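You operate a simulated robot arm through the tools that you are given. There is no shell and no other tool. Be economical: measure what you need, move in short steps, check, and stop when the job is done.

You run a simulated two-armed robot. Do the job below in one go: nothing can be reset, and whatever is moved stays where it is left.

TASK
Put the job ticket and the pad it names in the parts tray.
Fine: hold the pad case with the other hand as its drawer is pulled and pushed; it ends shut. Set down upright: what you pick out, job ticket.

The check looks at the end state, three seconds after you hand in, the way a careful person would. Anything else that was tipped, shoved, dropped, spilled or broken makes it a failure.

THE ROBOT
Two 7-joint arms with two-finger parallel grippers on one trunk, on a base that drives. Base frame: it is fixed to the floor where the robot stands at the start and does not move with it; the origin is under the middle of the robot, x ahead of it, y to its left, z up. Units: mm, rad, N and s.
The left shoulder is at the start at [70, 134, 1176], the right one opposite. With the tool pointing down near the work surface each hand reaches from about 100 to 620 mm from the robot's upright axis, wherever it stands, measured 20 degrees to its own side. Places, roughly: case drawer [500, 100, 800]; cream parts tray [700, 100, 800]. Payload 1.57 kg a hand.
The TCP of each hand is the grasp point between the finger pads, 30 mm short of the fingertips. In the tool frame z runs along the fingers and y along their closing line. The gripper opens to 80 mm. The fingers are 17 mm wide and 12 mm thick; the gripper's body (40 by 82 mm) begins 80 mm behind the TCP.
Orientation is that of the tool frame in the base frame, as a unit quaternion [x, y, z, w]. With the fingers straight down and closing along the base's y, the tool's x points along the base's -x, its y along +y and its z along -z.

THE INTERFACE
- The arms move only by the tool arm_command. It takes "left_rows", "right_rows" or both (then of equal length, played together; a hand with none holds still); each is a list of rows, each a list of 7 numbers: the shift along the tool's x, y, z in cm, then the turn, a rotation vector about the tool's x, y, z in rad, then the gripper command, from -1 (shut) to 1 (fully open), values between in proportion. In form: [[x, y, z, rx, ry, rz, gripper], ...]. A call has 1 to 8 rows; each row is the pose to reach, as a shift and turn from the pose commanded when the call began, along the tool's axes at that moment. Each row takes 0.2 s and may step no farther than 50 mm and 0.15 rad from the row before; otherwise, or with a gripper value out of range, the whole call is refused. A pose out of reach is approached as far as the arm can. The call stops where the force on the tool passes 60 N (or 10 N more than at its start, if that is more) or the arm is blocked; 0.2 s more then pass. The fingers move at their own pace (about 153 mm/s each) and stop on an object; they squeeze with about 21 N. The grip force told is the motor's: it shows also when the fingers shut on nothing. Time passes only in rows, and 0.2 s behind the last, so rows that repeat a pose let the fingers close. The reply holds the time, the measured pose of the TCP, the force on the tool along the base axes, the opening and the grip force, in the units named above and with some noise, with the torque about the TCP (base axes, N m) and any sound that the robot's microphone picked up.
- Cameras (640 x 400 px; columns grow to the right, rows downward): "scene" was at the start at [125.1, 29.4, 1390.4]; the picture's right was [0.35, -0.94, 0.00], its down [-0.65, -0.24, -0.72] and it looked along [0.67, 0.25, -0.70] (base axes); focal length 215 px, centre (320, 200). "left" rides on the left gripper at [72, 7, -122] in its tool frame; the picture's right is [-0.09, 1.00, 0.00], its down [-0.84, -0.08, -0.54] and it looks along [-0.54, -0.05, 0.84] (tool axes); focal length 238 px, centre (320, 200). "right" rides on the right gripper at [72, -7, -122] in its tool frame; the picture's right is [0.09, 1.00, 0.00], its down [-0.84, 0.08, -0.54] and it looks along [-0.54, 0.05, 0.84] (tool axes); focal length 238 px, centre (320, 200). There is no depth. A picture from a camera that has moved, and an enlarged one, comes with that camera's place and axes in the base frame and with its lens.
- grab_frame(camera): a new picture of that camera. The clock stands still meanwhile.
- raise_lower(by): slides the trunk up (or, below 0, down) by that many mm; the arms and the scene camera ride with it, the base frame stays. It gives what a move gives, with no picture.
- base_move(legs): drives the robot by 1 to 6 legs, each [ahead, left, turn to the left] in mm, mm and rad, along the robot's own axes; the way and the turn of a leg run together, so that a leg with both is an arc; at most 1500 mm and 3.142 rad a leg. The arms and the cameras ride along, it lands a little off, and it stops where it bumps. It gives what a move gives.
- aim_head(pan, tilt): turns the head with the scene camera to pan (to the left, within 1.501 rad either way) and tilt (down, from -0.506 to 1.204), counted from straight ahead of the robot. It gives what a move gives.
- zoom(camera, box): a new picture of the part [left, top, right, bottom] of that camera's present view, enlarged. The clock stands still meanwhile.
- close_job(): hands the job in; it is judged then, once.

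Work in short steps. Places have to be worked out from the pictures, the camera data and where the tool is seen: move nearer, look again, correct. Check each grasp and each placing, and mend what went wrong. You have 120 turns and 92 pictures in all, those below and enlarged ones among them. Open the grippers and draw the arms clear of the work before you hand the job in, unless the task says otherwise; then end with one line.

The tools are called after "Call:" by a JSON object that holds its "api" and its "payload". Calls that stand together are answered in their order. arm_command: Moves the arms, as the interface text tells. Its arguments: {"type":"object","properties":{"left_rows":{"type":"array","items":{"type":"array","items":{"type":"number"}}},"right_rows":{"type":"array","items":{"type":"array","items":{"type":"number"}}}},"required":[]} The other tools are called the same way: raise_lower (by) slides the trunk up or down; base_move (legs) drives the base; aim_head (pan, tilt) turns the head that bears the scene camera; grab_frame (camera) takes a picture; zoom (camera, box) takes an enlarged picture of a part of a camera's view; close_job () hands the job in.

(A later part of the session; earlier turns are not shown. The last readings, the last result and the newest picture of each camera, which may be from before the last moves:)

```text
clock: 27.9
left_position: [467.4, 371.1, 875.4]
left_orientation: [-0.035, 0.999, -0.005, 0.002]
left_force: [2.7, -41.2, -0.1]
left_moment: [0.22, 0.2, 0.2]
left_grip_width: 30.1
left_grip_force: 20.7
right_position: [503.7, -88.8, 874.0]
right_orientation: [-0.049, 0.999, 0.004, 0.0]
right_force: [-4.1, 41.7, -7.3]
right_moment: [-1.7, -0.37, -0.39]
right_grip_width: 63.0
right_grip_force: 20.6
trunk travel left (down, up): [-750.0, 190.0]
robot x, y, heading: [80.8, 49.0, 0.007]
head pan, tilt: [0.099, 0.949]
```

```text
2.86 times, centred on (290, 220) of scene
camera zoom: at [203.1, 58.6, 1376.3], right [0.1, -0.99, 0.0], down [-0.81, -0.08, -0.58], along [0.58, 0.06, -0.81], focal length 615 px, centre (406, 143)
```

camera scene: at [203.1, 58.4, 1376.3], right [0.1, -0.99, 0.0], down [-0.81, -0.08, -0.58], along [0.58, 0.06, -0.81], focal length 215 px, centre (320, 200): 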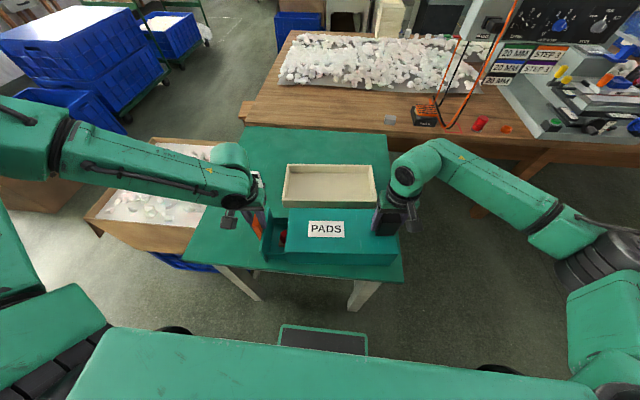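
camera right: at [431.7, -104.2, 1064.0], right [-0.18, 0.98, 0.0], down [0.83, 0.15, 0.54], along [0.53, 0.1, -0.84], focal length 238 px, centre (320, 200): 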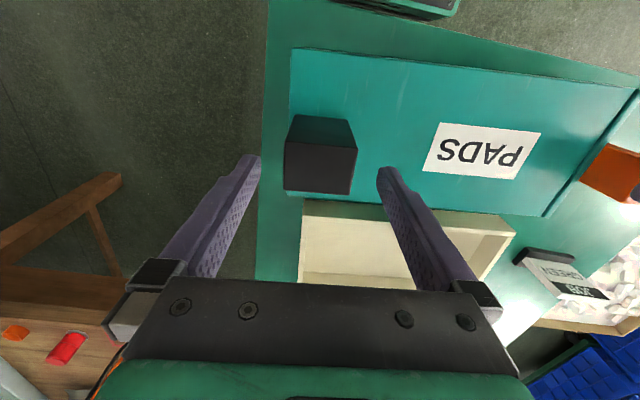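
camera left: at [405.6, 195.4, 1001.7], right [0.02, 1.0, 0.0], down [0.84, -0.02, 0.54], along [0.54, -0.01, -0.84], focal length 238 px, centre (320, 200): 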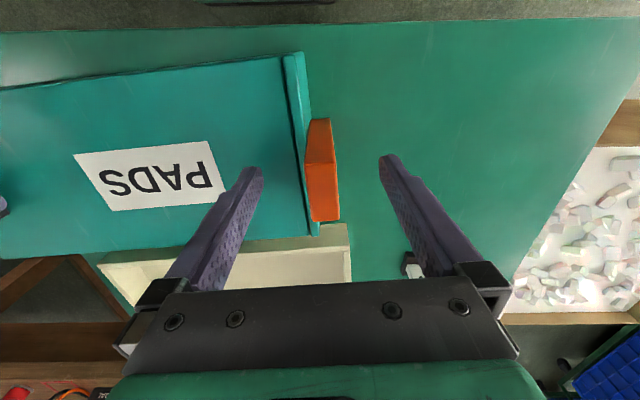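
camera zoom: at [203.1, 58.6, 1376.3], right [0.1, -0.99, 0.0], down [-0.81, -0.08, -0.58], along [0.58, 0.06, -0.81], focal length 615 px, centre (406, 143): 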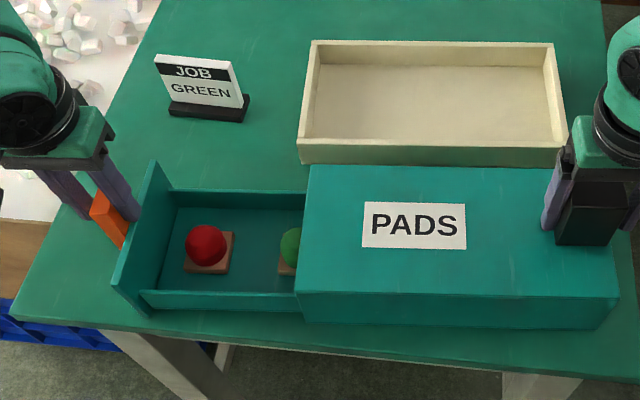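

The drawer hit its stop (~160 mm), forcing the fingers slightly open. I back the left off 12 mm to relieve the load and re-check.

Call:
{"api": "arm_command", "payload": {"left_rows": [[0, -0.4, 0, 0, 0, 0, -1], [0, -0.9, 0, 0, 0, 0, -1], [0, -1.3, 0, 0, 0, 0, -1], [0, -1.3, 0, 0, 0, 0, -1]]}}

Call:
{"api": "grab_frame", "payload": {"camera": "left"}}

Call:
{"api": "zoom", "payload": {"camera": "scene", "box": [210, 190, 310, 270]}}

```text
clock: 28.9
left_position: [468.0, 358.0, 876.5]
left_orientation: [-0.036, 0.999, -0.003, 0.002]
left_force: [3.4, -41.3, 0.8]
left_moment: [0.13, 0.13, 0.24]
left_grip_width: 18.1
left_grip_force: 21.1
right_position: [505.4, -88.5, 874.2]
right_orientation: [-0.048, 0.999, 0.003, 0.0]
right_force: [-2.6, 41.6, -6.8]
right_moment: [-1.68, -0.19, -0.37]
right_grip_width: 50.3
right_grip_force: 21.4
trunk travel left (down, up): [-750.0, 190.0]
robot x, y, heading: [84.8, 53.0, 0.003]
head pan, tilt: [0.099, 0.949]
```

```text
57 pictures are left
camera left: at [394.9, 361.0, 997.2], right [0.02, 1.0, -0.01], down [0.84, -0.02, 0.55], along [0.55, -0.02, -0.84], focal length 238 px, centre (320, 200)
```

left: 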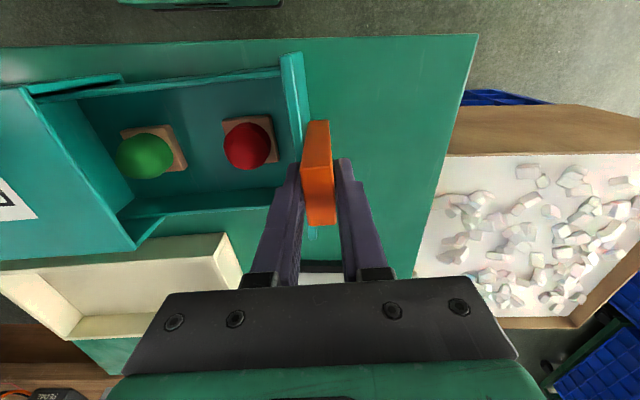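

```text
5.00 times, centred on (260, 230) of scene
camera zoom: at [203.3, 57.9, 1376.3], right [0.1, -0.99, 0.0], down [-0.81, -0.08, -0.58], along [0.58, 0.06, -0.81], focal length 1076 px, centre (620, 50)
```

zoom: 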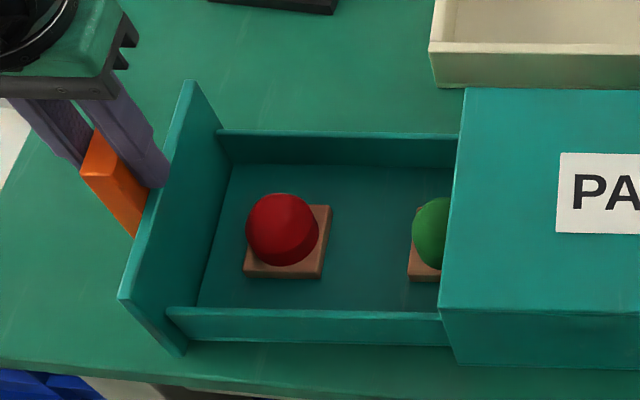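

Both green and red pads are exposed; the green dome centre is near (480, 191, 784), just outside the lid edge. I relieve the remaining load, open the left hand and lift straight off the tab.

Call:
{"api": "arm_command", "payload": {"left_rows": [[0, -0.3, 0, 0, 0, 0, -1], [0, -0.45, 0, 0, 0, 0, -1], [0, -0.45, 0, 0, 0, 0, 0], [0, -0.45, 0, 0, 0, 0, 1], [0, -0.45, -4, 0, 0, 0, 1], [0, -0.45, -8, 0, 0, 0, 1], [0, -0.45, -12, 0, 0, 0, 1]]}}

Call:
{"api": "arm_command", "payload": {"left_rows": [[0, 0, 0, 0, 0, 0.14, 1], [0, 0, 0, 0, 0, 0.28, 1], [0, 0, 0, 0, 0, 0.42, 1], [0, 0, 0, 0, 0, 0.56, 1], [0, 0, 0, 0, 0, 0.7, 1], [0, 0, 0, 0, 0, 0.84, 1]]}}

```text
clock: 30.5
left_position: [467.0, 356.4, 996.4]
left_orientation: [-0.036, 0.999, 0.0, 0.0]
left_force: [-0.5, 0.1, -0.3]
left_moment: [-0.01, -0.01, 0.01]
left_grip_width: 79.9
left_grip_force: 0.0
right_position: [503.9, -93.6, 872.9]
right_orientation: [-0.045, 0.999, -0.001, -0.001]
right_force: [0.8, -3.0, 1.4]
right_moment: [-0.18, -0.61, -0.26]
right_grip_width: 50.0
right_grip_force: 20.5
trunk travel left (down, up): [-750.0, 190.0]
robot x, y, heading: [82.9, 50.6, 0.006]
head pan, tilt: [0.099, 0.949]
```

```text
clock: 31.9
left_position: [466.6, 355.8, 996.9]
left_orientation: [0.376, 0.927, 0.0, 0.001]
left_force: [0.4, -0.6, 0.4]
left_moment: [0.0, 0.01, -0.03]
left_grip_width: 79.6
left_grip_force: 0.0
right_position: [503.5, -91.8, 873.7]
right_orientation: [-0.045, 0.999, 0.0, 0.0]
right_force: [0.5, -1.0, -0.7]
right_moment: [-0.38, -0.39, -0.18]
right_grip_width: 50.1
right_grip_force: 21.3
trunk travel left (down, up): [-750.0, 190.0]
robot x, y, heading: [84.8, 47.3, 0.002]
head pan, tilt: [0.099, 0.949]
```

Rotation works; I finish the turn so that the fingers close across the drawer, and move over the green pad high up.

Call:
{"api": "arm_command", "payload": {"left_rows": [[0, 0, 0, 0, 0, 0.145, 1], [0, 0, 0, 0, 0, 0.29, 1], [0, 0, 0, 0, 0, 0.435, 1], [0, 0, 0, 0, 0, 0.58, 1], [0, 0, 0, 0, 0, 0.723, 1]]}}

Call:
{"api": "grab_frame", "payload": {"camera": "left"}}

```text
clock: 33.1
left_position: [467.2, 355.5, 995.7]
left_orientation: [0.68, 0.733, 0.001, 0.0]
left_force: [-0.6, -0.3, 0.3]
left_moment: [-0.02, -0.01, -0.03]
left_grip_width: 80.2
left_grip_force: 0.0
right_position: [503.6, -91.4, 874.4]
right_orientation: [-0.046, 0.999, 0.0, 0.0]
right_force: [-0.1, -1.4, -1.2]
right_moment: [-0.25, -0.3, -0.07]
right_grip_width: 50.0
right_grip_force: 21.4
trunk travel left (down, up): [-750.0, 190.0]
robot x, y, heading: [83.3, 52.5, 0.001]
head pan, tilt: [0.099, 0.949]
```

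```text
55 pictures are left
camera left: at [467.6, 428.2, 1118.3], right [1.0, -0.02, 0.0], down [-0.01, -0.84, 0.54], along [-0.01, -0.54, -0.84], focal length 238 px, centre (320, 200)
```

left: 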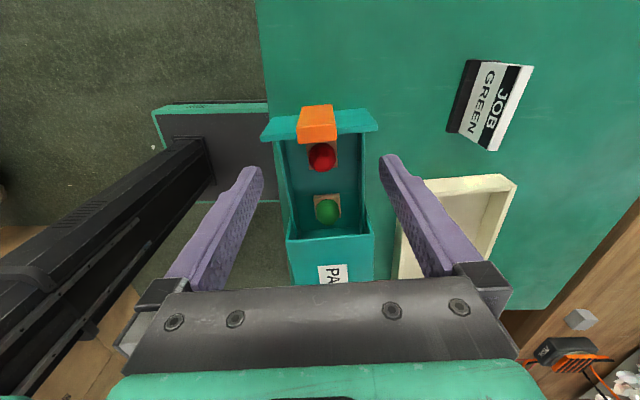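

I move over the green pad at z≈950 for a closer look.

Call:
{"api": "arm_command", "payload": {"left_rows": [[-4, 0, 0, 0, 0, 0, 0.6], [-8, 0, 1, 0, 0, 0, 0.6], [-12, 0, 3, 0, 0, 0, 0.6], [-16, 0.1, 4.5, 0, 0, 0, 0.6], [-16, 0.1, 4.5, 0, 0, 0, 0.6]]}}

Call:
{"api": "grab_frame", "payload": {"camera": "left"}}

```text
clock: 34.3
left_position: [481.1, 197.5, 951.0]
left_orientation: [0.678, 0.735, 0.0, -0.001]
left_force: [0.2, -0.6, 0.5]
left_moment: [0.0, 0.01, -0.01]
left_grip_width: 64.0
left_grip_force: 0.0
right_position: [504.8, -91.4, 874.4]
right_orientation: [-0.045, 0.999, 0.0, 0.001]
right_force: [1.2, -1.6, -1.6]
right_moment: [-0.05, -0.05, -0.04]
right_grip_width: 49.9
right_grip_force: 20.7
trunk travel left (down, up): [-750.0, 190.0]
robot x, y, heading: [84.0, 50.3, 0.003]
head pan, tilt: [0.099, 0.949]
```

```text
54 pictures are left
camera left: at [481.5, 268.7, 1073.2], right [1.0, -0.01, 0.0], down [-0.01, -0.84, 0.54], along [-0.01, -0.54, -0.84], focal length 238 px, centre (320, 200)
```

left: 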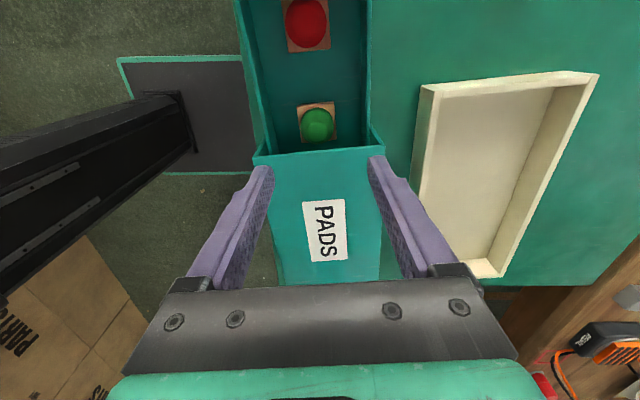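

Green pad base centre ≈ (476, 191), lid edge at y≈177, base ≈45 mm. I centre on it and lower to z≈830.

Call:
{"api": "arm_command", "payload": {"left_rows": [[-0.2, -0.3, 2, 0, 0, 0, 0.6], [-0.4, -0.5, 5, 0, 0, 0, 0.6], [-0.4, -0.5, 8.5, 0, 0, 0, 0.6], [-0.4, -0.5, 12, 0, 0, 0, 0.6], [-0.4, -0.5, 12, 0, 0, 0, 0.6]]}}

Call:
{"api": "grab_frame", "payload": {"camera": "left"}}

Call:
{"api": "zoom", "payload": {"camera": "scene", "box": [200, 180, 330, 270]}}

```text
clock: 35.5
left_position: [477.9, 191.7, 831.5]
left_orientation: [0.678, 0.735, 0.001, -0.001]
left_force: [-0.1, 0.3, 0.0]
left_moment: [-0.05, 0.05, 0.02]
left_grip_width: 63.8
left_grip_force: 0.2
right_position: [505.1, -91.2, 873.7]
right_orientation: [-0.045, 0.999, -0.001, 0.0]
right_force: [1.0, -1.4, -0.6]
right_moment: [-0.37, 0.13, -0.06]
right_grip_width: 49.8
right_grip_force: 21.9
trunk travel left (down, up): [-750.0, 190.0]
robot x, y, heading: [82.3, 51.4, 0.004]
head pan, tilt: [0.099, 0.949]
```

```text
53 pictures are left
camera left: at [477.1, 265.3, 952.8], right [1.0, -0.01, 0.0], down [-0.01, -0.84, 0.54], along [-0.01, -0.54, -0.84], focal length 238 px, centre (320, 200)
```

left: 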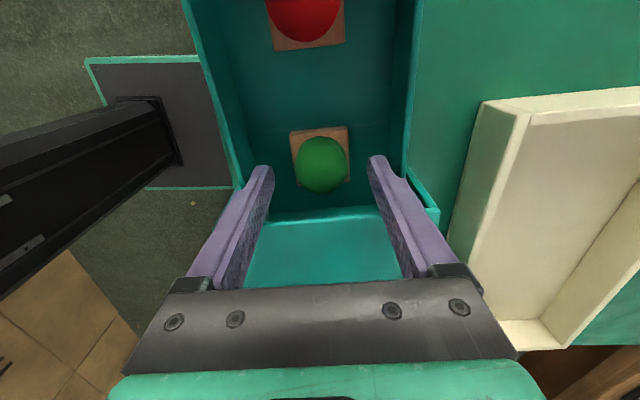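

```text
4.44 times, centred on (265, 225) of scene
camera zoom: at [203.0, 57.6, 1376.4], right [0.1, -0.99, 0.0], down [-0.81, -0.08, -0.58], along [0.58, 0.06, -0.81], focal length 956 px, centre (564, 89)
```

zoom: 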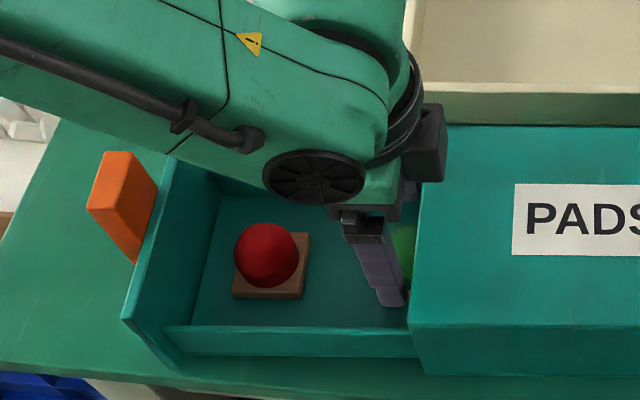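

Well centred. I lower with force watching toward the pad's base, tips about 765.

Call:
{"api": "arm_command", "payload": {"left_rows": [[0, 0, 1, 0, 0, 0, 0.6], [0, 0, 2, 0, 0, 0, 0.6], [0, 0, 2.8, 0, 0, 0, 0.6], [0, 0, 3.4, 0, 0, 0, 0.6]]}}

```text
clock: 36.5
left_position: [468.7, 204.4, 812.9]
left_orientation: [0.678, 0.735, 0.0, 0.001]
left_force: [0.7, 0.0, 1.2]
left_moment: [0.01, 0.02, 0.0]
left_grip_width: 63.9
left_grip_force: 0.0
left hand out of reach, approached as far as the arm can: row 2, 3, 4
right_position: [503.9, -91.8, 873.4]
right_orientation: [-0.045, 0.999, 0.001, 0.0]
right_force: [1.9, -0.9, -0.9]
right_moment: [-0.38, 0.01, -0.19]
right_grip_width: 50.0
right_grip_force: 20.9
trunk travel left (down, up): [-750.0, 190.0]
robot x, y, heading: [84.4, 47.5, 0.0]
head pan, tilt: [0.099, 0.949]
```

The arm again bottoms out ~365 mm below the shoulder, so the trunk should be lower. I lift the left out, release the right and lift it, then lower the trunk 150 mm.

Call:
{"api": "arm_command", "payload": {"left_rows": [[0, 0, -2, 0, 0, 0, 0.6], [0, 0, -6, 0, 0, 0, 0.6], [0, 0, -10, 0, 0, 0, 0.6], [0, 0, -14, 0, 0, 0, 0.6], [0, 0, -18, 0, 0, 0, 0.6], [0, 0, -21, 0, 0, 0, 0.6]], "right_rows": [[0, 0, 0, 0, 0, 0, 1], [0, 0, 0, 0, 0, 0, 1], [0, 0, -5, 0, 0, 0, 1], [0, 0, -10, 0, 0, 0, 1], [0, 0, -14, 0, 0, 0, 1], [0, 0, -18, 0, 0, 0, 1]]}}

Call:
{"api": "raise_lower", "payload": {"by": -150}}

Call:
{"api": "grab_frame", "payload": {"camera": "left"}}

Call:
{"api": "grab_frame", "payload": {"camera": "scene"}}

```text
clock: 37.9
left_position: [467.8, 204.5, 1023.5]
left_orientation: [0.679, 0.734, 0.001, 0.001]
left_force: [-1.1, 1.0, -0.6]
left_moment: [0.01, -0.01, 0.01]
left_grip_width: 64.0
left_grip_force: 0.1
right_position: [502.1, -92.5, 1053.7]
right_orientation: [-0.045, 0.999, 0.0, 0.0]
right_force: [0.1, 0.2, 0.1]
right_moment: [0.01, -0.02, -0.01]
right_grip_width: 80.1
right_grip_force: 0.0
trunk travel left (down, up): [-750.0, 190.0]
robot x, y, heading: [82.2, 47.8, -0.0]
head pan, tilt: [0.099, 0.949]
```

```text
clock: 39.6
left_position: [467.5, 202.7, 871.3]
left_orientation: [0.679, 0.734, 0.001, 0.001]
left_force: [0.0, -0.5, 0.1]
left_moment: [0.0, 0.03, 0.01]
left_grip_width: 63.9
left_grip_force: 0.0
right_position: [502.5, -92.7, 903.9]
right_orientation: [-0.045, 0.999, 0.0, 0.0]
right_force: [0.1, -0.1, 0.0]
right_moment: [-0.02, 0.02, -0.01]
right_grip_width: 79.8
right_grip_force: 0.0
trunk travel left (down, up): [-600.0, 340.0]
robot x, y, heading: [82.8, 46.0, 0.005]
head pan, tilt: [0.099, 0.949]
```

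```text
51 pictures are left
camera left: at [467.9, 275.8, 994.0], right [1.0, -0.01, 0.0], down [-0.01, -0.84, 0.54], along [-0.01, -0.54, -0.84], focal length 238 px, centre (320, 200)
```

left: 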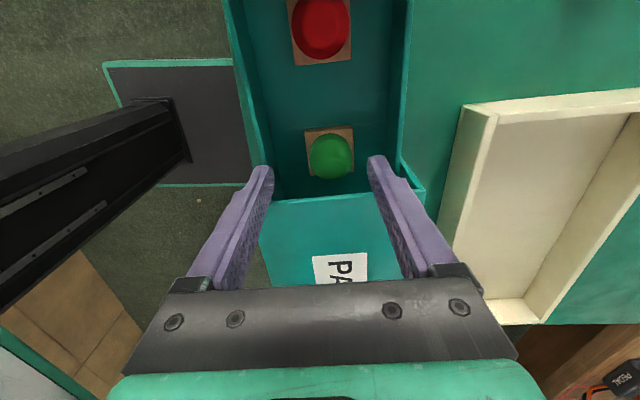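

```text
50 pictures are left
camera scene: at [202.3, 57.8, 1226.4], right [0.1, -0.99, 0.0], down [-0.81, -0.08, -0.58], along [0.58, 0.06, -0.81], focal length 215 px, centre (320, 200)
```

scene: 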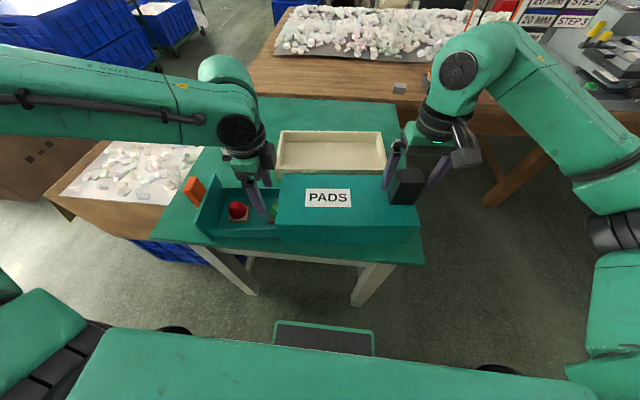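

Now lateral correction to (477, 192) and lowering.

Call:
{"api": "arm_command", "payload": {"left_rows": [[-0.6, 0.4, 0.5, 0, 0, 0, 0.6], [-1.1, 0.85, 1, 0, 0, 0, 0.6], [-1.1, 0.85, 3, 0, 0, 0, 0.6], [-1.1, 0.85, 5, 0, 0, 0, 0.6], [-1.1, 0.85, 6.2, 0, 0, 0, 0.6], [-1.1, 0.85, 7.2, 0, 0, 0, 0.6]]}}

Call:
{"api": "grab_frame", "payload": {"camera": "left"}}

```text
clock: 41.0
left_position: [477.3, 192.5, 800.7]
left_orientation: [0.678, 0.735, 0.0, 0.001]
left_force: [-0.1, 1.0, 0.4]
left_moment: [0.02, 0.01, -0.03]
left_grip_width: 63.9
left_grip_force: 0.1
right_position: [503.1, -91.9, 904.0]
right_orientation: [-0.044, 0.999, -0.001, 0.0]
right_force: [-0.5, 0.1, 0.0]
right_moment: [0.01, -0.02, 0.01]
right_grip_width: 80.1
right_grip_force: 0.0
trunk travel left (down, up): [-600.0, 340.0]
robot x, y, heading: [80.0, 48.8, 0.005]
head pan, tilt: [0.099, 0.949]
```

```text
49 pictures are left
camera left: at [477.3, 266.3, 921.7], right [1.0, -0.01, 0.0], down [-0.01, -0.84, 0.54], along [-0.01, -0.54, -0.84], focal length 238 px, centre (320, 200)
```

left: 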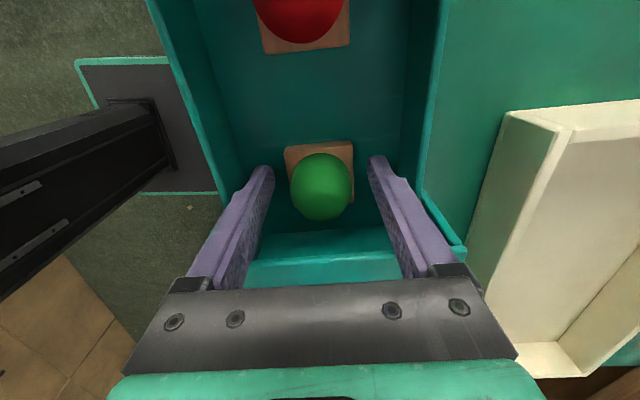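

Reach is fine now. I lower a few mm more, watching force.

Call:
{"api": "arm_command", "payload": {"left_rows": [[0, 0, 0.3, 0, 0, 0, 0.6], [0, 0, 0.6, 0, 0, 0, 0.6], [0, 0, 0.8, 0, 0, 0, 0.6]]}}

```text
clock: 41.8
left_position: [477.1, 193.0, 791.8]
left_orientation: [0.678, 0.735, 0.0, 0.0]
left_force: [0.0, 0.0, 0.1]
left_moment: [0.0, 0.02, -0.01]
left_grip_width: 64.3
left_grip_force: 0.1
right_position: [504.1, -92.8, 904.3]
right_orientation: [-0.046, 0.999, -0.001, 0.0]
right_force: [1.2, -0.4, 0.6]
right_moment: [0.01, 0.01, 0.0]
right_grip_width: 79.9
right_grip_force: 0.0
trunk travel left (down, up): [-600.0, 340.0]
robot x, y, heading: [81.4, 51.9, -0.003]
head pan, tilt: [0.099, 0.949]
```

No contact; tips ≈762. I close on the pad base.

Call:
{"api": "arm_command", "payload": {"left_rows": [[0, 0, 0, 0, 0, 0, 0.3], [0, 0, 0, 0, 0, 0, -0.2], [0, 0, 0, 0, 0, 0, -1], [0, 0, 0, 0, 0, 0, -1]]}}

Call:
{"api": "grab_frame", "payload": {"camera": "left"}}

```text
clock: 42.8
left_position: [476.2, 192.5, 792.5]
left_orientation: [0.678, 0.735, 0.001, 0.0]
left_force: [0.9, 0.1, 0.1]
left_moment: [0.04, 0.0, -0.01]
left_grip_width: 45.1
left_grip_force: 21.2
right_position: [502.1, -93.8, 903.5]
right_orientation: [-0.045, 0.999, 0.0, 0.0]
right_force: [0.4, 0.8, 0.3]
right_moment: [-0.02, -0.02, 0.01]
right_grip_width: 79.7
right_grip_force: 0.1
trunk travel left (down, up): [-600.0, 340.0]
robot x, y, heading: [84.9, 44.5, -0.0]
head pan, tilt: [0.099, 0.949]
```

```text
48 pictures are left
camera left: at [477.0, 265.5, 914.0], right [1.0, -0.01, 0.0], down [-0.01, -0.84, 0.54], along [-0.01, -0.54, -0.84], focal length 238 px, centre (320, 200)
```

left: 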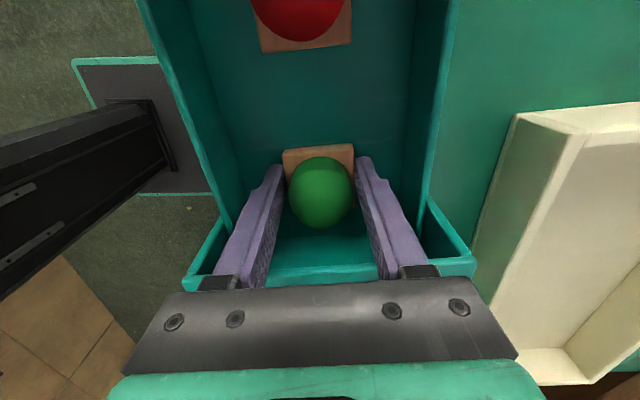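

Base gripped at 45 mm. Its −y edge sits under the lid, so I lift 8 mm, slide 35 mm in +y, then lift out.

Call:
{"api": "arm_command", "payload": {"left_rows": [[0, 0, -0.4, 0, 0, 0, -1], [0, 0, -0.8, 0, 0, 0, -1], [1.2, 0, -0.8, 0, 0, 0, -1], [2.4, 0, -0.8, 0, 0, 0, -1], [3.3, 0, -0.9, 0, 0, 0, -1], [3.3, 0, -4, 0, 0, 0, -1], [3.3, 0, -8.5, 0, 0, 0, -1], [3.3, 0, -13, 0, 0, 0, -1]]}}

Call:
{"api": "grab_frame", "payload": {"camera": "left"}}

Call:
{"api": "grab_frame", "payload": {"camera": "scene"}}

```text
clock: 44.6
left_position: [473.3, 224.8, 922.2]
left_orientation: [0.679, 0.735, 0.001, 0.001]
left_force: [0.8, 0.2, 0.5]
left_moment: [0.04, 0.0, -0.02]
left_grip_width: 0.0
left_grip_force: 20.8
right_position: [501.9, -94.0, 903.3]
right_orientation: [-0.045, 0.999, 0.0, 0.0]
right_force: [0.0, 0.2, -0.7]
right_moment: [0.01, -0.03, -0.01]
right_grip_width: 80.0
right_grip_force: 0.1
trunk travel left (down, up): [-600.0, 340.0]
robot x, y, heading: [81.2, 50.5, 0.001]
head pan, tilt: [0.099, 0.949]
```

```text
47 pictures are left
camera left: at [473.8, 297.2, 1044.7], right [1.0, -0.01, 0.0], down [-0.01, -0.84, 0.54], along [-0.01, -0.54, -0.84], focal length 238 px, centre (320, 200)
```

left: 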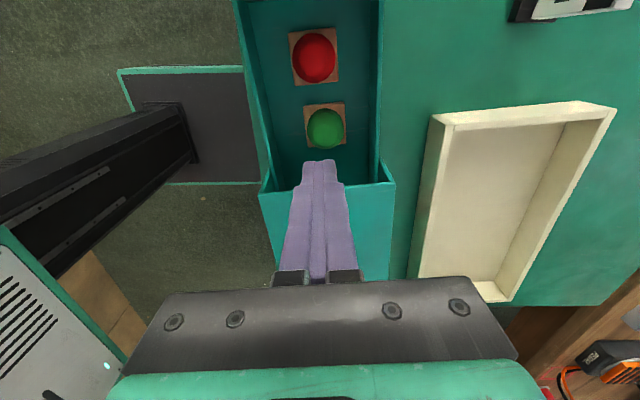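

```text
46 pictures are left
camera scene: at [201.7, 57.4, 1226.4], right [0.1, -0.99, 0.0], down [-0.81, -0.08, -0.58], along [0.58, 0.06, -0.81], focal length 215 px, centre (320, 200)
```

scene: 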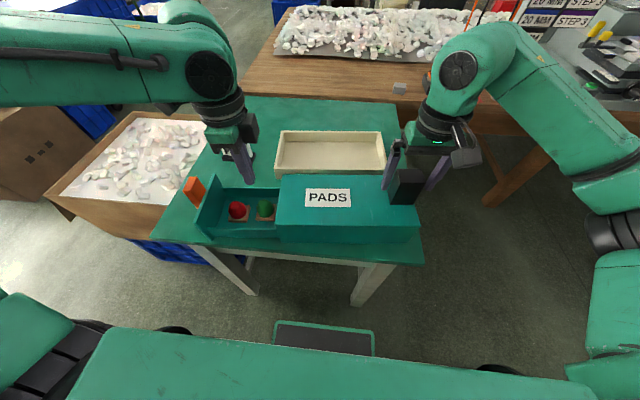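

The pad came along in +y but slipped off on the lift; it stands upright and is now clear of the lid at ≈(478, 223). I re-open, go deeper until touching the floor.

Call:
{"api": "arm_command", "payload": {"left_rows": [[-0.2, 0.45, 0, 0, 0, 0, 0.6], [-0.2, 0.45, 3, 0, 0, 0, 0.6], [-0.2, 0.45, 7, 0, 0, 0, 0.6], [-0.2, 0.45, 11, 0, 0, 0, 0.6], [-0.2, 0.45, 12.8, 0, 0, 0, 0.6], [-0.2, 0.45, 13.2, 0, 0, 0, 0.6], [-0.2, 0.45, 13.5, 0, 0, 0, 0.6], [-0.2, 0.45, 13.8, 0, 0, 0, 0.6]]}}

Call:
{"api": "grab_frame", "payload": {"camera": "left"}}

```text
clock: 46.5
left_position: [481.5, 223.6, 792.3]
left_orientation: [0.679, 0.734, 0.008, 0.008]
left_force: [-6.7, 5.3, 41.4]
left_moment: [-0.18, 1.87, -0.35]
left_grip_width: 69.7
left_grip_force: 3.3
right_position: [499.2, -92.5, 906.1]
right_orientation: [-0.046, 0.999, 0.0, 0.003]
right_force: [-0.2, -0.2, 0.9]
right_moment: [-0.01, 0.05, 0.01]
right_grip_width: 80.0
right_grip_force: 0.0
trunk travel left (down, up): [-600.0, 340.0]
robot x, y, heading: [80.6, 51.1, 0.003]
head pan, tilt: [0.099, 0.949]
stopped in row 8 (left hand): the force on the tool passed its limit (the readings are from after the stop); the commanded pose is now the measured one
```

```text
45 pictures are left
camera left: at [479.1, 296.2, 913.8], right [1.0, -0.01, 0.02], down [-0.02, -0.84, 0.54], along [0.01, -0.54, -0.84], focal length 238 px, centre (320, 200)
```

left: 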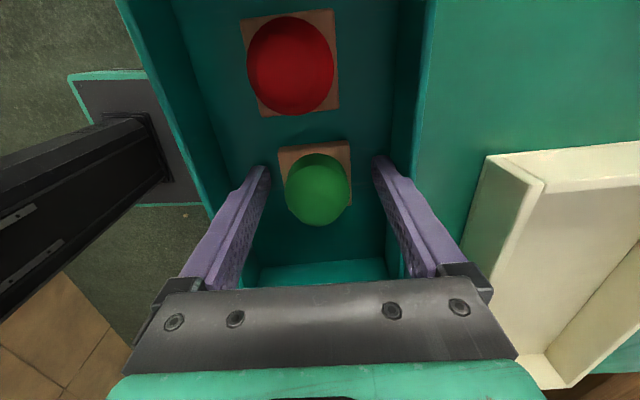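

One finger (−x side) touched something at tip z≈762. I back up 6 mm and inspect.

Call:
{"api": "arm_command", "payload": {"left_rows": [[0, 0, -0.6, 0, 0, 0, 0.5], [0, 0, -0.6, 0, 0, 0, 0.5]]}}

Call:
{"api": "zoom", "payload": {"camera": "left", "box": [200, 110, 420, 290]}}

Call:
{"api": "zoom", "payload": {"camera": "scene", "box": [180, 150, 300, 250]}}

```text
clock: 47.1
left_position: [483.7, 224.9, 793.4]
left_orientation: [0.679, 0.734, 0.004, 0.004]
left_force: [0.3, 0.1, 1.1]
left_moment: [0.04, 0.03, -0.03]
left_grip_width: 59.7
left_grip_force: 0.1
right_position: [503.6, -92.6, 904.5]
right_orientation: [-0.045, 0.999, 0.0, 0.0]
right_force: [-0.6, -0.2, -0.3]
right_moment: [0.0, -0.05, 0.02]
right_grip_width: 80.1
right_grip_force: 0.0
trunk travel left (down, up): [-600.0, 340.0]
robot x, y, heading: [83.8, 45.1, 0.003]
head pan, tilt: [0.099, 0.949]
```

```text
2.22 times, centred on (310, 200) of left
camera zoom: at [481.5, 296.9, 914.9], right [1.0, -0.01, 0.01], down [-0.02, -0.84, 0.54], along [0.0, -0.54, -0.84], focal length 530 px, centre (342, 200)
```

zoom: 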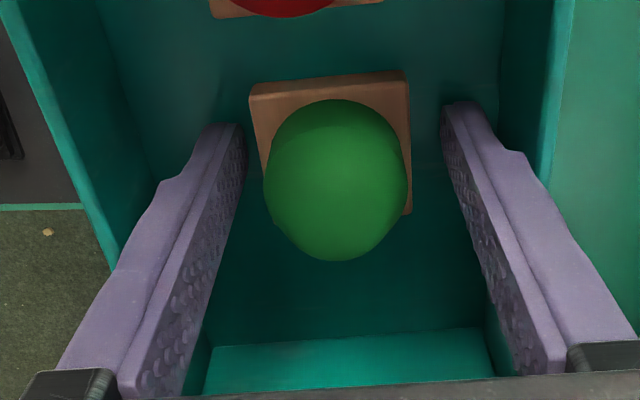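

```text
4.00 times, centred on (240, 200) of scene
camera zoom: at [202.3, 58.1, 1226.0], right [0.1, -0.99, 0.0], down [-0.81, -0.08, -0.58], along [0.58, 0.06, -0.81], focal length 861 px, centre (640, 200)
```

zoom: 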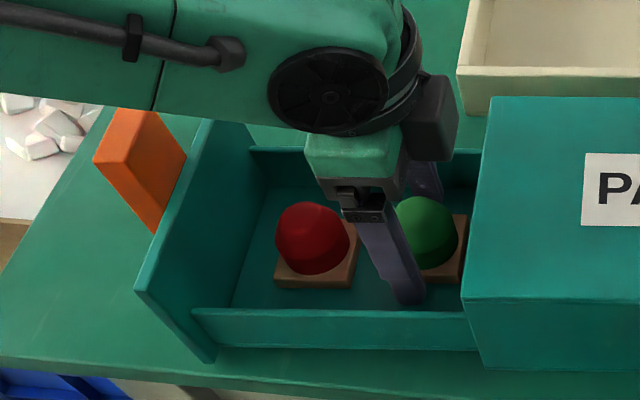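

I shift 4 mm to −x and ease down 4 mm to see where the floor is.

Call:
{"api": "arm_command", "payload": {"left_rows": [[0, -0.4, 0, 0, 0, 0, 0.45], [0, -0.4, 0.2, 0, 0, 0, 0.45], [0, -0.4, 0.4, 0, 0, 0, 0.45]]}}

```text
clock: 47.9
left_position: [477.9, 223.6, 792.6]
left_orientation: [0.678, 0.735, 0.006, 0.006]
left_force: [0.4, 3.7, 19.0]
left_moment: [-0.08, 0.59, -0.17]
left_grip_width: 57.4
left_grip_force: 0.1
right_position: [501.5, -91.2, 904.3]
right_orientation: [-0.046, 0.999, 0.0, 0.001]
right_force: [-1.1, 0.7, -0.2]
right_moment: [0.01, 0.01, -0.02]
right_grip_width: 80.2
right_grip_force: 0.0
trunk travel left (down, up): [-600.0, 340.0]
robot x, y, heading: [81.9, 50.6, 0.005]
head pan, tilt: [0.099, 0.949]
```

That's the drawer floor (tips ≈762). I correct the slight tilt, close on the base, and lift slowly a little.

Call:
{"api": "arm_command", "payload": {"left_rows": [[0, 0, -0.4, 0.017, 0, 0, 0.45], [0, 0, -0.3, 0.017, 0, 0, -0.1], [0, 0, -0.3, 0.017, 0, 0, -1], [0, 0, -0.3, 0.017, 0, 0, -1], [0, 0, -0.5, 0.017, 0, 0, -1], [0, 0, -0.8, 0.017, 0, 0, -1], [0, 0, -1.2, 0.017, 0, 0, -1], [0, 0, -1.6, 0.017, 0, 0, -1]]}}

Call:
{"api": "zoom", "payload": {"camera": "left", "box": [200, 110, 420, 290]}}

```text
clock: 49.7
left_position: [479.2, 223.7, 806.9]
left_orientation: [0.678, 0.735, -0.002, -0.001]
left_force: [0.3, 0.6, 0.0]
left_moment: [0.0, -0.02, 0.03]
left_grip_width: 45.3
left_grip_force: 21.3
right_position: [503.1, -92.9, 903.3]
right_orientation: [-0.046, 0.999, 0.0, 0.0]
right_force: [0.7, -0.1, 0.0]
right_moment: [-0.03, 0.06, 0.0]
right_grip_width: 80.1
right_grip_force: 0.1
trunk travel left (down, up): [-600.0, 340.0]
robot x, y, heading: [81.9, 50.2, -0.0]
head pan, tilt: [0.099, 0.949]
```

```text
2.22 times, centred on (310, 200) of left
camera zoom: at [479.3, 296.9, 927.3], right [1.0, -0.01, 0.0], down [-0.01, -0.84, 0.54], along [-0.01, -0.54, -0.84], focal length 530 px, centre (342, 200)
```

zoom: 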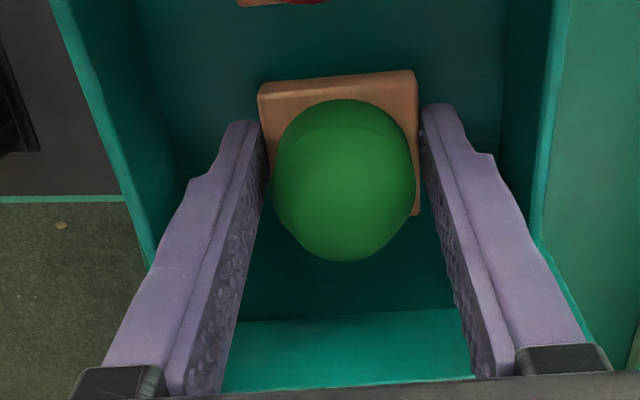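

The pad is lifted with the grip (45 mm, floor recedes). I raise it slowly clear.

Call:
{"api": "arm_command", "payload": {"left_rows": [[0, 0, -1, 0, 0, 0, -1], [0, 0, -2, 0, 0, 0, -1], [0, 0, -3.5, 0, 0, 0, -1], [0, 0, -5, 0, 0, 0, -1], [0, 0, -6.5, 0, 0, 0, -1], [0, 0, -8, 0, 0, 0, -1], [0, 0, -9.5, 0, 0, 0, -1], [0, 0, -11, 0, 0, 0, -1]]}}

Call:
{"api": "grab_frame", "payload": {"camera": "left"}}

Call:
{"api": "grab_frame", "payload": {"camera": "scene"}}

```text
clock: 51.5
left_position: [477.3, 222.3, 915.5]
left_orientation: [0.679, 0.734, -0.002, -0.001]
left_force: [0.3, -0.7, -0.8]
left_moment: [-0.03, 0.0, -0.02]
left_grip_width: 44.8
left_grip_force: 20.9
right_position: [504.2, -92.6, 903.1]
right_orientation: [-0.046, 0.999, 0.0, 0.0]
right_force: [0.5, 0.7, 0.3]
right_moment: [0.0, -0.01, -0.02]
right_grip_width: 80.0
right_grip_force: 0.0
trunk travel left (down, up): [-600.0, 340.0]
robot x, y, heading: [78.0, 49.9, -0.001]
head pan, tilt: [0.099, 0.949]
```

```text
41 pictures are left
camera left: at [479.2, 296.1, 1037.7], right [1.0, -0.01, 0.0], down [-0.01, -0.84, 0.54], along [-0.01, -0.54, -0.84], focal length 238 px, centre (320, 200)
```

left: 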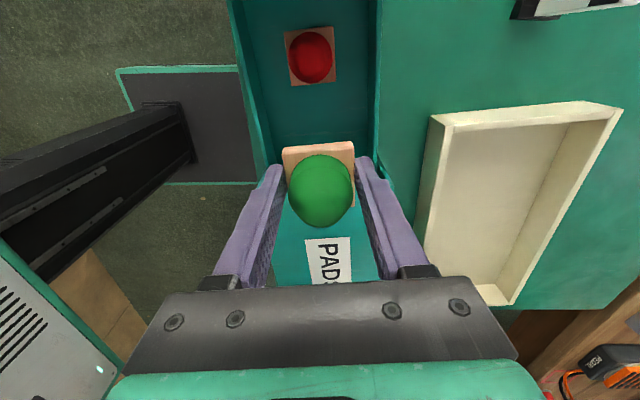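

```text
40 pictures are left
camera scene: at [202.2, 57.9, 1226.4], right [0.1, -0.99, 0.0], down [-0.81, -0.08, -0.58], along [0.58, 0.06, -0.81], focal length 215 px, centre (320, 200)
```

scene: 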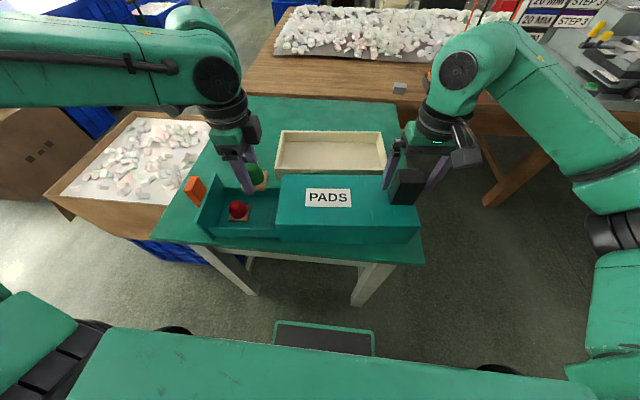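

Pad is held. I lift both hands a bit more and drive 70 mm forward so the tray and ticket are in comfortable reach.

Call:
{"api": "arm_command", "payload": {"left_rows": [[0, 0, -1, 0, 0, 0, -1], [0, 0, -2, 0, 0, 0, -1], [0, 0, -2, 0, 0, 0, -1]], "right_rows": [[0, 0, -3, 0, 0, 0, 1], [0, 0, -6, 0, 0, 0, 1], [0, 0, -9, 0, 0, 0, 1]]}}

Call:
{"api": "base_move", "payload": {"legs": [[70, 0, 0]]}}

Call:
{"api": "grab_frame", "payload": {"camera": "scene"}}

```text
clock: 52.3
left_position: [479.7, 224.0, 936.5]
left_orientation: [0.678, 0.735, -0.002, -0.001]
left_force: [-0.1, 0.6, -0.6]
left_moment: [0.02, -0.03, -0.01]
left_grip_width: 45.1
left_grip_force: 20.6
right_position: [504.1, -91.5, 994.6]
right_orientation: [-0.046, 0.999, -0.001, 0.0]
right_force: [-0.3, 0.0, 0.1]
right_moment: [-0.02, 0.0, -0.01]
right_grip_width: 80.1
right_grip_force: 0.0
trunk travel left (down, up): [-600.0, 340.0]
robot x, y, heading: [81.9, 49.2, 0.0]
head pan, tilt: [0.099, 0.949]
```

```text
clock: 53.3
left_position: [550.0, 224.7, 936.1]
left_orientation: [0.679, 0.735, -0.002, 0.0]
left_force: [-0.7, 0.2, -1.4]
left_moment: [0.0, 0.01, 0.0]
left_grip_width: 45.1
left_grip_force: 21.1
right_position: [574.1, -92.7, 993.4]
right_orientation: [-0.046, 0.999, 0.0, 0.001]
right_force: [0.1, 0.2, -0.4]
right_moment: [0.0, -0.03, 0.02]
right_grip_width: 79.7
right_grip_force: 0.1
trunk travel left (down, up): [-600.0, 340.0]
robot x, y, heading: [153.1, 48.8, -0.001]
head pan, tilt: [0.099, 0.949]
```

```text
39 pictures are left
camera scene: at [272.6, 58.2, 1226.4], right [0.1, -0.99, 0.0], down [-0.81, -0.08, -0.58], along [0.58, 0.06, -0.81], focal length 215 px, centre (320, 200)
```

scene: 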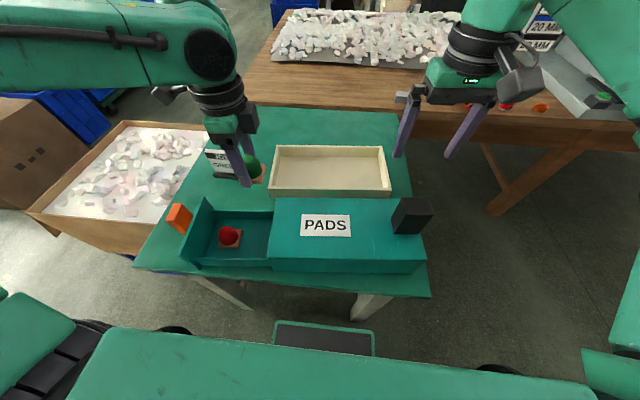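

Tray interior is centred around (700, 75). I carry the pad to above (695, 40).

Call:
{"api": "arm_command", "payload": {"left_rows": [[-3.3, 2.2, 0, 0, 0, 0, -1], [-6.6, 4.4, 0, 0, 0, 0, -1], [-9.9, 6.6, 0, 0, 0, 0, -1], [-13.2, 8.8, 0, 0, 0, 0, -1], [-16.5, 11, 0, 0, 0, 0, -1], [-19.6, 13, 0, 0, 0, 0, -1], [-19.6, 13, 3, 0, 0, 0, -1]]}}

Call:
{"api": "grab_frame", "payload": {"camera": "left"}}

Call:
{"api": "grab_frame", "payload": {"camera": "scene"}}

```text
clock: 54.9
left_position: [616.4, 131.4, 903.1]
left_orientation: [0.678, 0.735, -0.003, 0.0]
left_force: [-0.4, -0.7, -0.1]
left_moment: [-0.02, 0.02, 0.06]
left_grip_width: 45.2
left_grip_force: 20.8
left hand out of reach, approached as far as the arm can: row 3, 4, 5, 6, 7
right_position: [574.2, -91.6, 993.9]
right_orientation: [-0.046, 0.999, 0.0, 0.0]
right_force: [-0.6, -0.5, 0.5]
right_moment: [0.01, 0.01, 0.0]
right_grip_width: 80.0
right_grip_force: 0.1
trunk travel left (down, up): [-600.0, 340.0]
robot x, y, heading: [149.4, 51.3, 0.003]
head pan, tilt: [0.099, 0.949]
```

```text
38 pictures are left
camera left: at [617.2, 204.8, 1024.8], right [1.0, -0.01, 0.0], down [-0.01, -0.84, 0.54], along [-0.01, -0.54, -0.84], focal length 238 px, centre (320, 200)
```

left: 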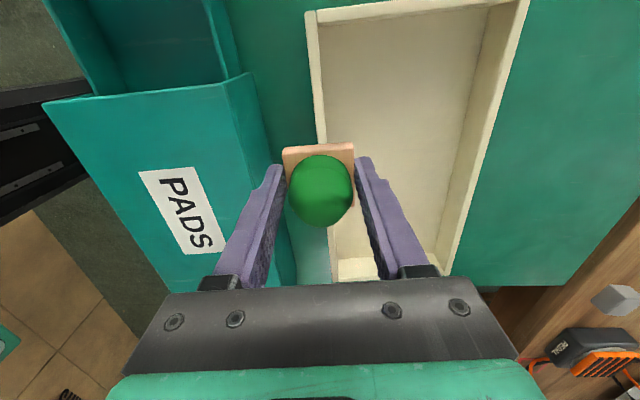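

```text
37 pictures are left
camera scene: at [273.0, 58.0, 1226.4], right [0.1, -0.99, 0.0], down [-0.81, -0.08, -0.58], along [0.58, 0.06, -0.81], focal length 215 px, centre (320, 200)
```

scene: 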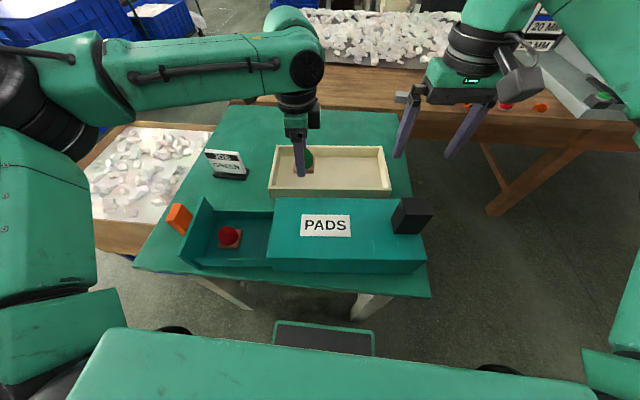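

The arm runs out inward with this wrist yaw. I turn the wrist back by ~0.75 rad in place (pad orientation does not matter) and then retry.

Call:
{"api": "arm_command", "payload": {"left_rows": [[0, 0, 0, 0, 0, -0.13, -1], [0, 0, 0, 0, 0, -0.26, -1], [0, 0, 0, 0, 0, -0.39, -1], [0, 0, 0, 0, 0, -0.52, -1], [0, 0, 0, 0, 0, -0.65, -1], [0, 0, 0, 0, 0, -0.78, -1]]}}

```text
clock: 56.3
left_position: [616.5, 132.3, 904.4]
left_orientation: [0.348, 0.938, -0.002, 0.0]
left_force: [-1.1, -0.9, 0.1]
left_moment: [-0.01, -0.01, -0.02]
left_grip_width: 45.2
left_grip_force: 21.2
right_position: [575.2, -91.9, 994.7]
right_orientation: [-0.046, 0.999, 0.0, 0.0]
right_force: [-0.3, -0.1, -0.8]
right_moment: [0.02, 0.05, 0.02]
right_grip_width: 80.1
right_grip_force: 0.1
trunk travel left (down, up): [-600.0, 340.0]
robot x, y, heading: [154.5, 52.5, 0.007]
head pan, tilt: [0.099, 0.949]
```

Now a diagonal yaw. I move on toward (690, 60).

Call:
{"api": "arm_command", "payload": {"left_rows": [[-2.6, -0.2, 0, 0, 0, 0, -1], [-5.2, -0.3, 0, 0, 0, 0, -1], [-7.8, -0.5, 0, 0, 0, 0, -1], [-10.3, -0.6, 0, 0, 0, 0, -1], [-10.3, -0.6, 0, 0, 0, 0, -1]]}}

```text
clock: 57.5
left_position: [622.9, 139.5, 903.4]
left_orientation: [0.348, 0.937, -0.001, -0.002]
left_force: [-0.8, 0.3, -0.3]
left_moment: [-0.01, -0.04, -0.01]
left_grip_width: 45.0
left_grip_force: 20.3
left hand out of reach, approached as far as the arm can: row 1, 2, 3, 4, 5
right_position: [573.9, -91.2, 993.3]
right_orientation: [-0.045, 0.999, 0.0, -0.001]
right_force: [-0.4, 0.6, -0.9]
right_moment: [0.0, 0.02, 0.01]
right_grip_width: 80.1
right_grip_force: 0.0
trunk travel left (down, up): [-600.0, 340.0]
robot x, y, heading: [154.5, 50.2, 0.001]
head pan, tilt: [0.099, 0.949]
```

The wrist limit depends on trunk height: far reach wants a higher trunk. I raise it 150 mm and retry.

Call:
{"api": "raise_lower", "payload": {"by": 150}}

Call:
{"api": "arm_command", "payload": {"left_rows": [[-2.6, -0.3, 1, 0, 0, 0, -1], [-5.2, -0.5, 3, 0, 0, 0, -1], [-7.4, -0.8, 6, 0, 0, 0, -1], [-10, -1, 9, 0, 0, 0, -1], [-10, -1, 12, 0, 0, 0, -1]]}}

Call:
{"api": "grab_frame", "payload": {"camera": "left"}}

```text
clock: 59.2
left_position: [623.9, 137.8, 1052.9]
left_orientation: [0.349, 0.937, -0.002, -0.002]
left_force: [-0.4, 0.1, -0.9]
left_moment: [-0.02, 0.0, 0.02]
left_grip_width: 45.0
left_grip_force: 21.1
right_position: [575.6, -92.8, 1143.6]
right_orientation: [-0.046, 0.999, 0.0, 0.0]
right_force: [-0.9, -0.3, -0.1]
right_moment: [-0.01, -0.03, -0.02]
right_grip_width: 80.0
right_grip_force: 0.1
trunk travel left (down, up): [-750.0, 190.0]
robot x, y, heading: [154.9, 50.4, 0.0]
head pan, tilt: [0.099, 0.949]
```

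```text
clock: 60.4
left_position: [618.9, 147.1, 966.0]
left_orientation: [0.349, 0.937, -0.003, -0.001]
left_force: [0.2, 0.7, -1.2]
left_moment: [0.01, 0.03, 0.0]
left_grip_width: 45.2
left_grip_force: 20.8
left hand out of reach, approached as far as the arm can: row 1, 2, 3, 4, 5
right_position: [574.0, -91.9, 1143.3]
right_orientation: [-0.046, 0.999, 0.0, 0.0]
right_force: [-0.1, 0.1, -0.5]
right_moment: [-0.01, 0.03, -0.04]
right_grip_width: 79.9
right_grip_force: 0.1
trunk travel left (down, up): [-750.0, 190.0]
robot x, y, heading: [150.3, 48.3, -0.002]
head pan, tilt: [0.099, 0.949]
```

```text
36 pictures are left
camera left: at [568.2, 200.3, 1087.5], right [0.72, 0.69, 0.0], down [0.58, -0.6, 0.54], along [0.37, -0.39, -0.84], focal length 238 px, centre (320, 200)
```

left: 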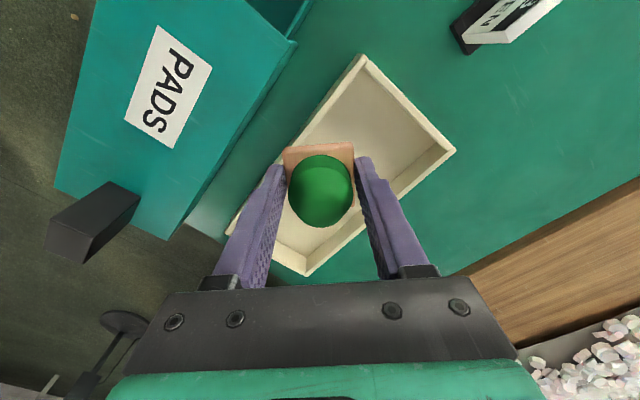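

It looks like the IK is stuck against a joint limit from the path taken. I go back out and up, then approach the tray from the left side.

Call:
{"api": "arm_command", "payload": {"left_rows": [[0.5, 0.5, -4, 0, 0, 0, -1], [2.5, 2.3, -7, 0, 0, 0, -1], [5.2, 4.8, -9, 0, 0, 0, -1], [8, 7.4, -11, 0, 0, 0, -1], [10.8, 10, -12, 0, 0, 0, -1], [13.4, 12.6, -12, 0, 0, 0, -1]]}}

Call:
{"api": "arm_command", "payload": {"left_rows": [[-2.2, 1, 0, 0, 0, 0, -1], [-4.5, 2, 0, 0, 0, 0, -1], [-7, 2.5, 0, 0, 0, 0, -1], [-10, 2, 0, 0, 0, 0, -1]]}}

```text
clock: 61.8
left_position: [600.8, 333.8, 1086.5]
left_orientation: [0.349, 0.937, -0.003, -0.001]
left_force: [0.2, -0.4, 0.1]
left_moment: [-0.02, -0.02, -0.03]
left_grip_width: 45.1
left_grip_force: 21.2
right_position: [573.8, -91.2, 1142.4]
right_orientation: [-0.045, 0.999, -0.002, 0.0]
right_force: [-0.3, 0.5, -0.8]
right_moment: [-0.03, 0.0, 0.0]
right_grip_width: 79.9
right_grip_force: 0.0
trunk travel left (down, up): [-750.0, 190.0]
robot x, y, heading: [152.4, 48.5, 0.005]
head pan, tilt: [0.099, 0.949]
```

```text
clock: 62.8
left_position: [690.8, 279.9, 1085.3]
left_orientation: [0.349, 0.937, -0.001, -0.002]
left_force: [0.0, -0.3, -0.5]
left_moment: [0.01, 0.01, 0.03]
left_grip_width: 45.1
left_grip_force: 21.0
right_position: [575.2, -93.0, 1142.7]
right_orientation: [-0.045, 0.999, 0.001, -0.001]
right_force: [-0.3, -0.2, -0.3]
right_moment: [0.02, -0.01, 0.03]
right_grip_width: 79.9
right_grip_force: 0.0
trunk travel left (down, up): [-750.0, 190.0]
robot x, y, heading: [148.6, 50.3, -0.0]
head pan, tilt: [0.099, 0.949]
```

That works: (691, 280). Now inward over the tray.

Call:
{"api": "arm_command", "payload": {"left_rows": [[-2, -2.4, 2, 0, 0, 0, -1], [-4, -4.7, 4, 0, 0, 0, -1], [-6, -7, 6, 0, 0, 0, -1], [-8, -9.3, 8, 0, 0, 0, -1], [-10, -11.5, 10, 0, 0, 0, -1], [-12, -13.8, 12, 0, 0, 0, -1], [-14, -16, 14, 0, 0, 0, -1]]}}

Call:
{"api": "grab_frame", "payload": {"camera": "left"}}

```text
clock: 64.4
left_position: [625.1, 151.0, 976.3]
left_orientation: [0.349, 0.937, -0.002, 0.0]
left_force: [-0.8, -0.6, -0.6]
left_moment: [0.0, 0.02, -0.03]
left_grip_width: 44.9
left_grip_force: 21.1
left hand out of reach, approached as far as the arm can: row 3, 4, 5, 6, 7
right_position: [573.1, -93.4, 1143.6]
right_orientation: [-0.045, 0.999, 0.0, 0.001]
right_force: [-0.7, -0.1, 0.4]
right_moment: [0.01, -0.06, -0.01]
right_grip_width: 79.9
right_grip_force: 0.0
trunk travel left (down, up): [-750.0, 190.0]
robot x, y, heading: [153.5, 49.4, 0.005]
head pan, tilt: [0.099, 0.949]
```

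```text
35 pictures are left
camera left: at [575.4, 203.3, 1098.1], right [0.72, 0.69, 0.0], down [0.58, -0.6, 0.54], along [0.37, -0.39, -0.84], focal length 238 px, centre (320, 200)
```

left: 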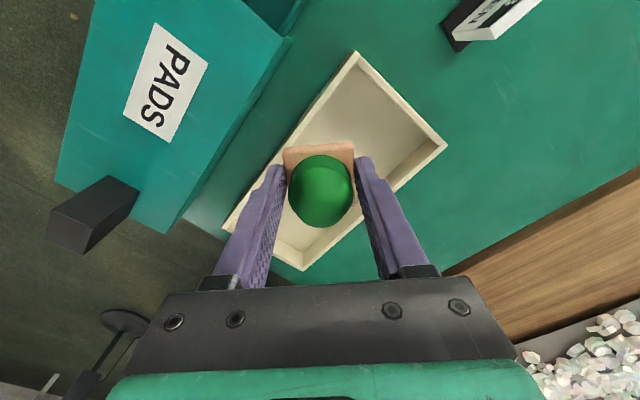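

The inward reach is limited at this heading. I back 20 mm and turn the base 0.25 rad to the right so the tray lies to the left arm's side.

Call:
{"api": "base_move", "payload": {"legs": [[-20, 0, 0], [0, 0, -0.25]]}}

Call:
{"api": "grab_frame", "payload": {"camera": "left"}}

Call:
{"api": "grab_frame", "payload": {"camera": "scene"}}

```text
clock: 66.1
left_position: [616.1, 31.6, 976.7]
left_orientation: [0.463, 0.887, -0.002, 0.0]
left_force: [0.7, -0.1, -0.7]
left_moment: [0.0, -0.02, -0.01]
left_grip_width: 45.3
left_grip_force: 20.9
right_position: [504.7, -190.5, 1143.3]
right_orientation: [0.079, 0.997, 0.0, 0.001]
right_force: [-0.6, 0.1, 0.3]
right_moment: [0.0, 0.0, 0.02]
right_grip_width: 80.0
right_grip_force: 0.0
trunk travel left (down, up): [-750.0, 190.0]
robot x, y, heading: [134.3, 49.2, -0.251]
head pan, tilt: [0.099, 0.949]
```

```text
34 pictures are left
camera left: at [579.8, 94.9, 1098.4], right [0.87, 0.49, 0.0], down [0.42, -0.73, 0.54], along [0.27, -0.47, -0.84], focal length 238 px, centre (320, 200)
```

left: 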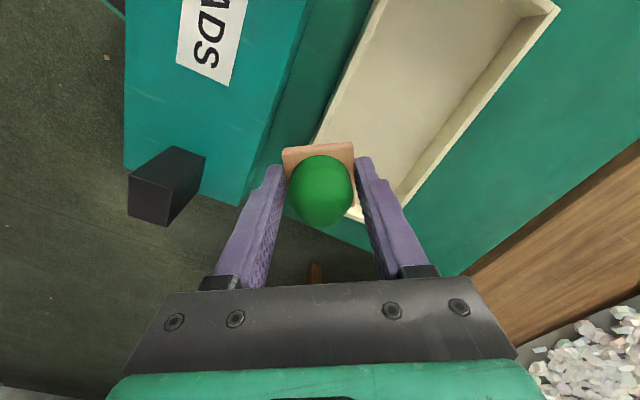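

```text
33 pictures are left
camera scene: at [250.1, 28.1, 1376.5], right [-0.15, -0.99, 0.0], down [-0.8, 0.12, -0.58], along [0.58, -0.09, -0.81], focal length 215 px, centre (320, 200)
```

scene: 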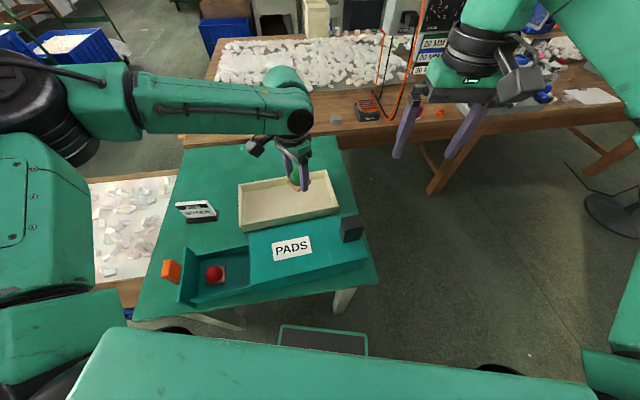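

The tray is nearer the arm's good zone; I turn another 0.12 rad right to have margin.

Call:
{"api": "base_move", "payload": {"legs": [[0, 0, -0.13]]}}

```text
clock: 67.1
left_position: [609.2, -30.0, 975.1]
left_orientation: [0.52, 0.854, -0.002, -0.001]
left_force: [-0.3, -0.6, -0.6]
left_moment: [-0.01, -0.02, -0.02]
left_grip_width: 44.9
left_grip_force: 20.8
right_position: [471.6, -237.3, 1142.1]
right_orientation: [0.144, 0.99, 0.0, 0.0]
right_force: [0.0, 0.8, 0.1]
right_moment: [0.0, 0.01, -0.01]
right_grip_width: 79.9
right_grip_force: 0.0
trunk travel left (down, up): [-750.0, 190.0]
robot x, y, heading: [132.8, 48.5, -0.377]
head pan, tilt: [0.099, 0.949]
```

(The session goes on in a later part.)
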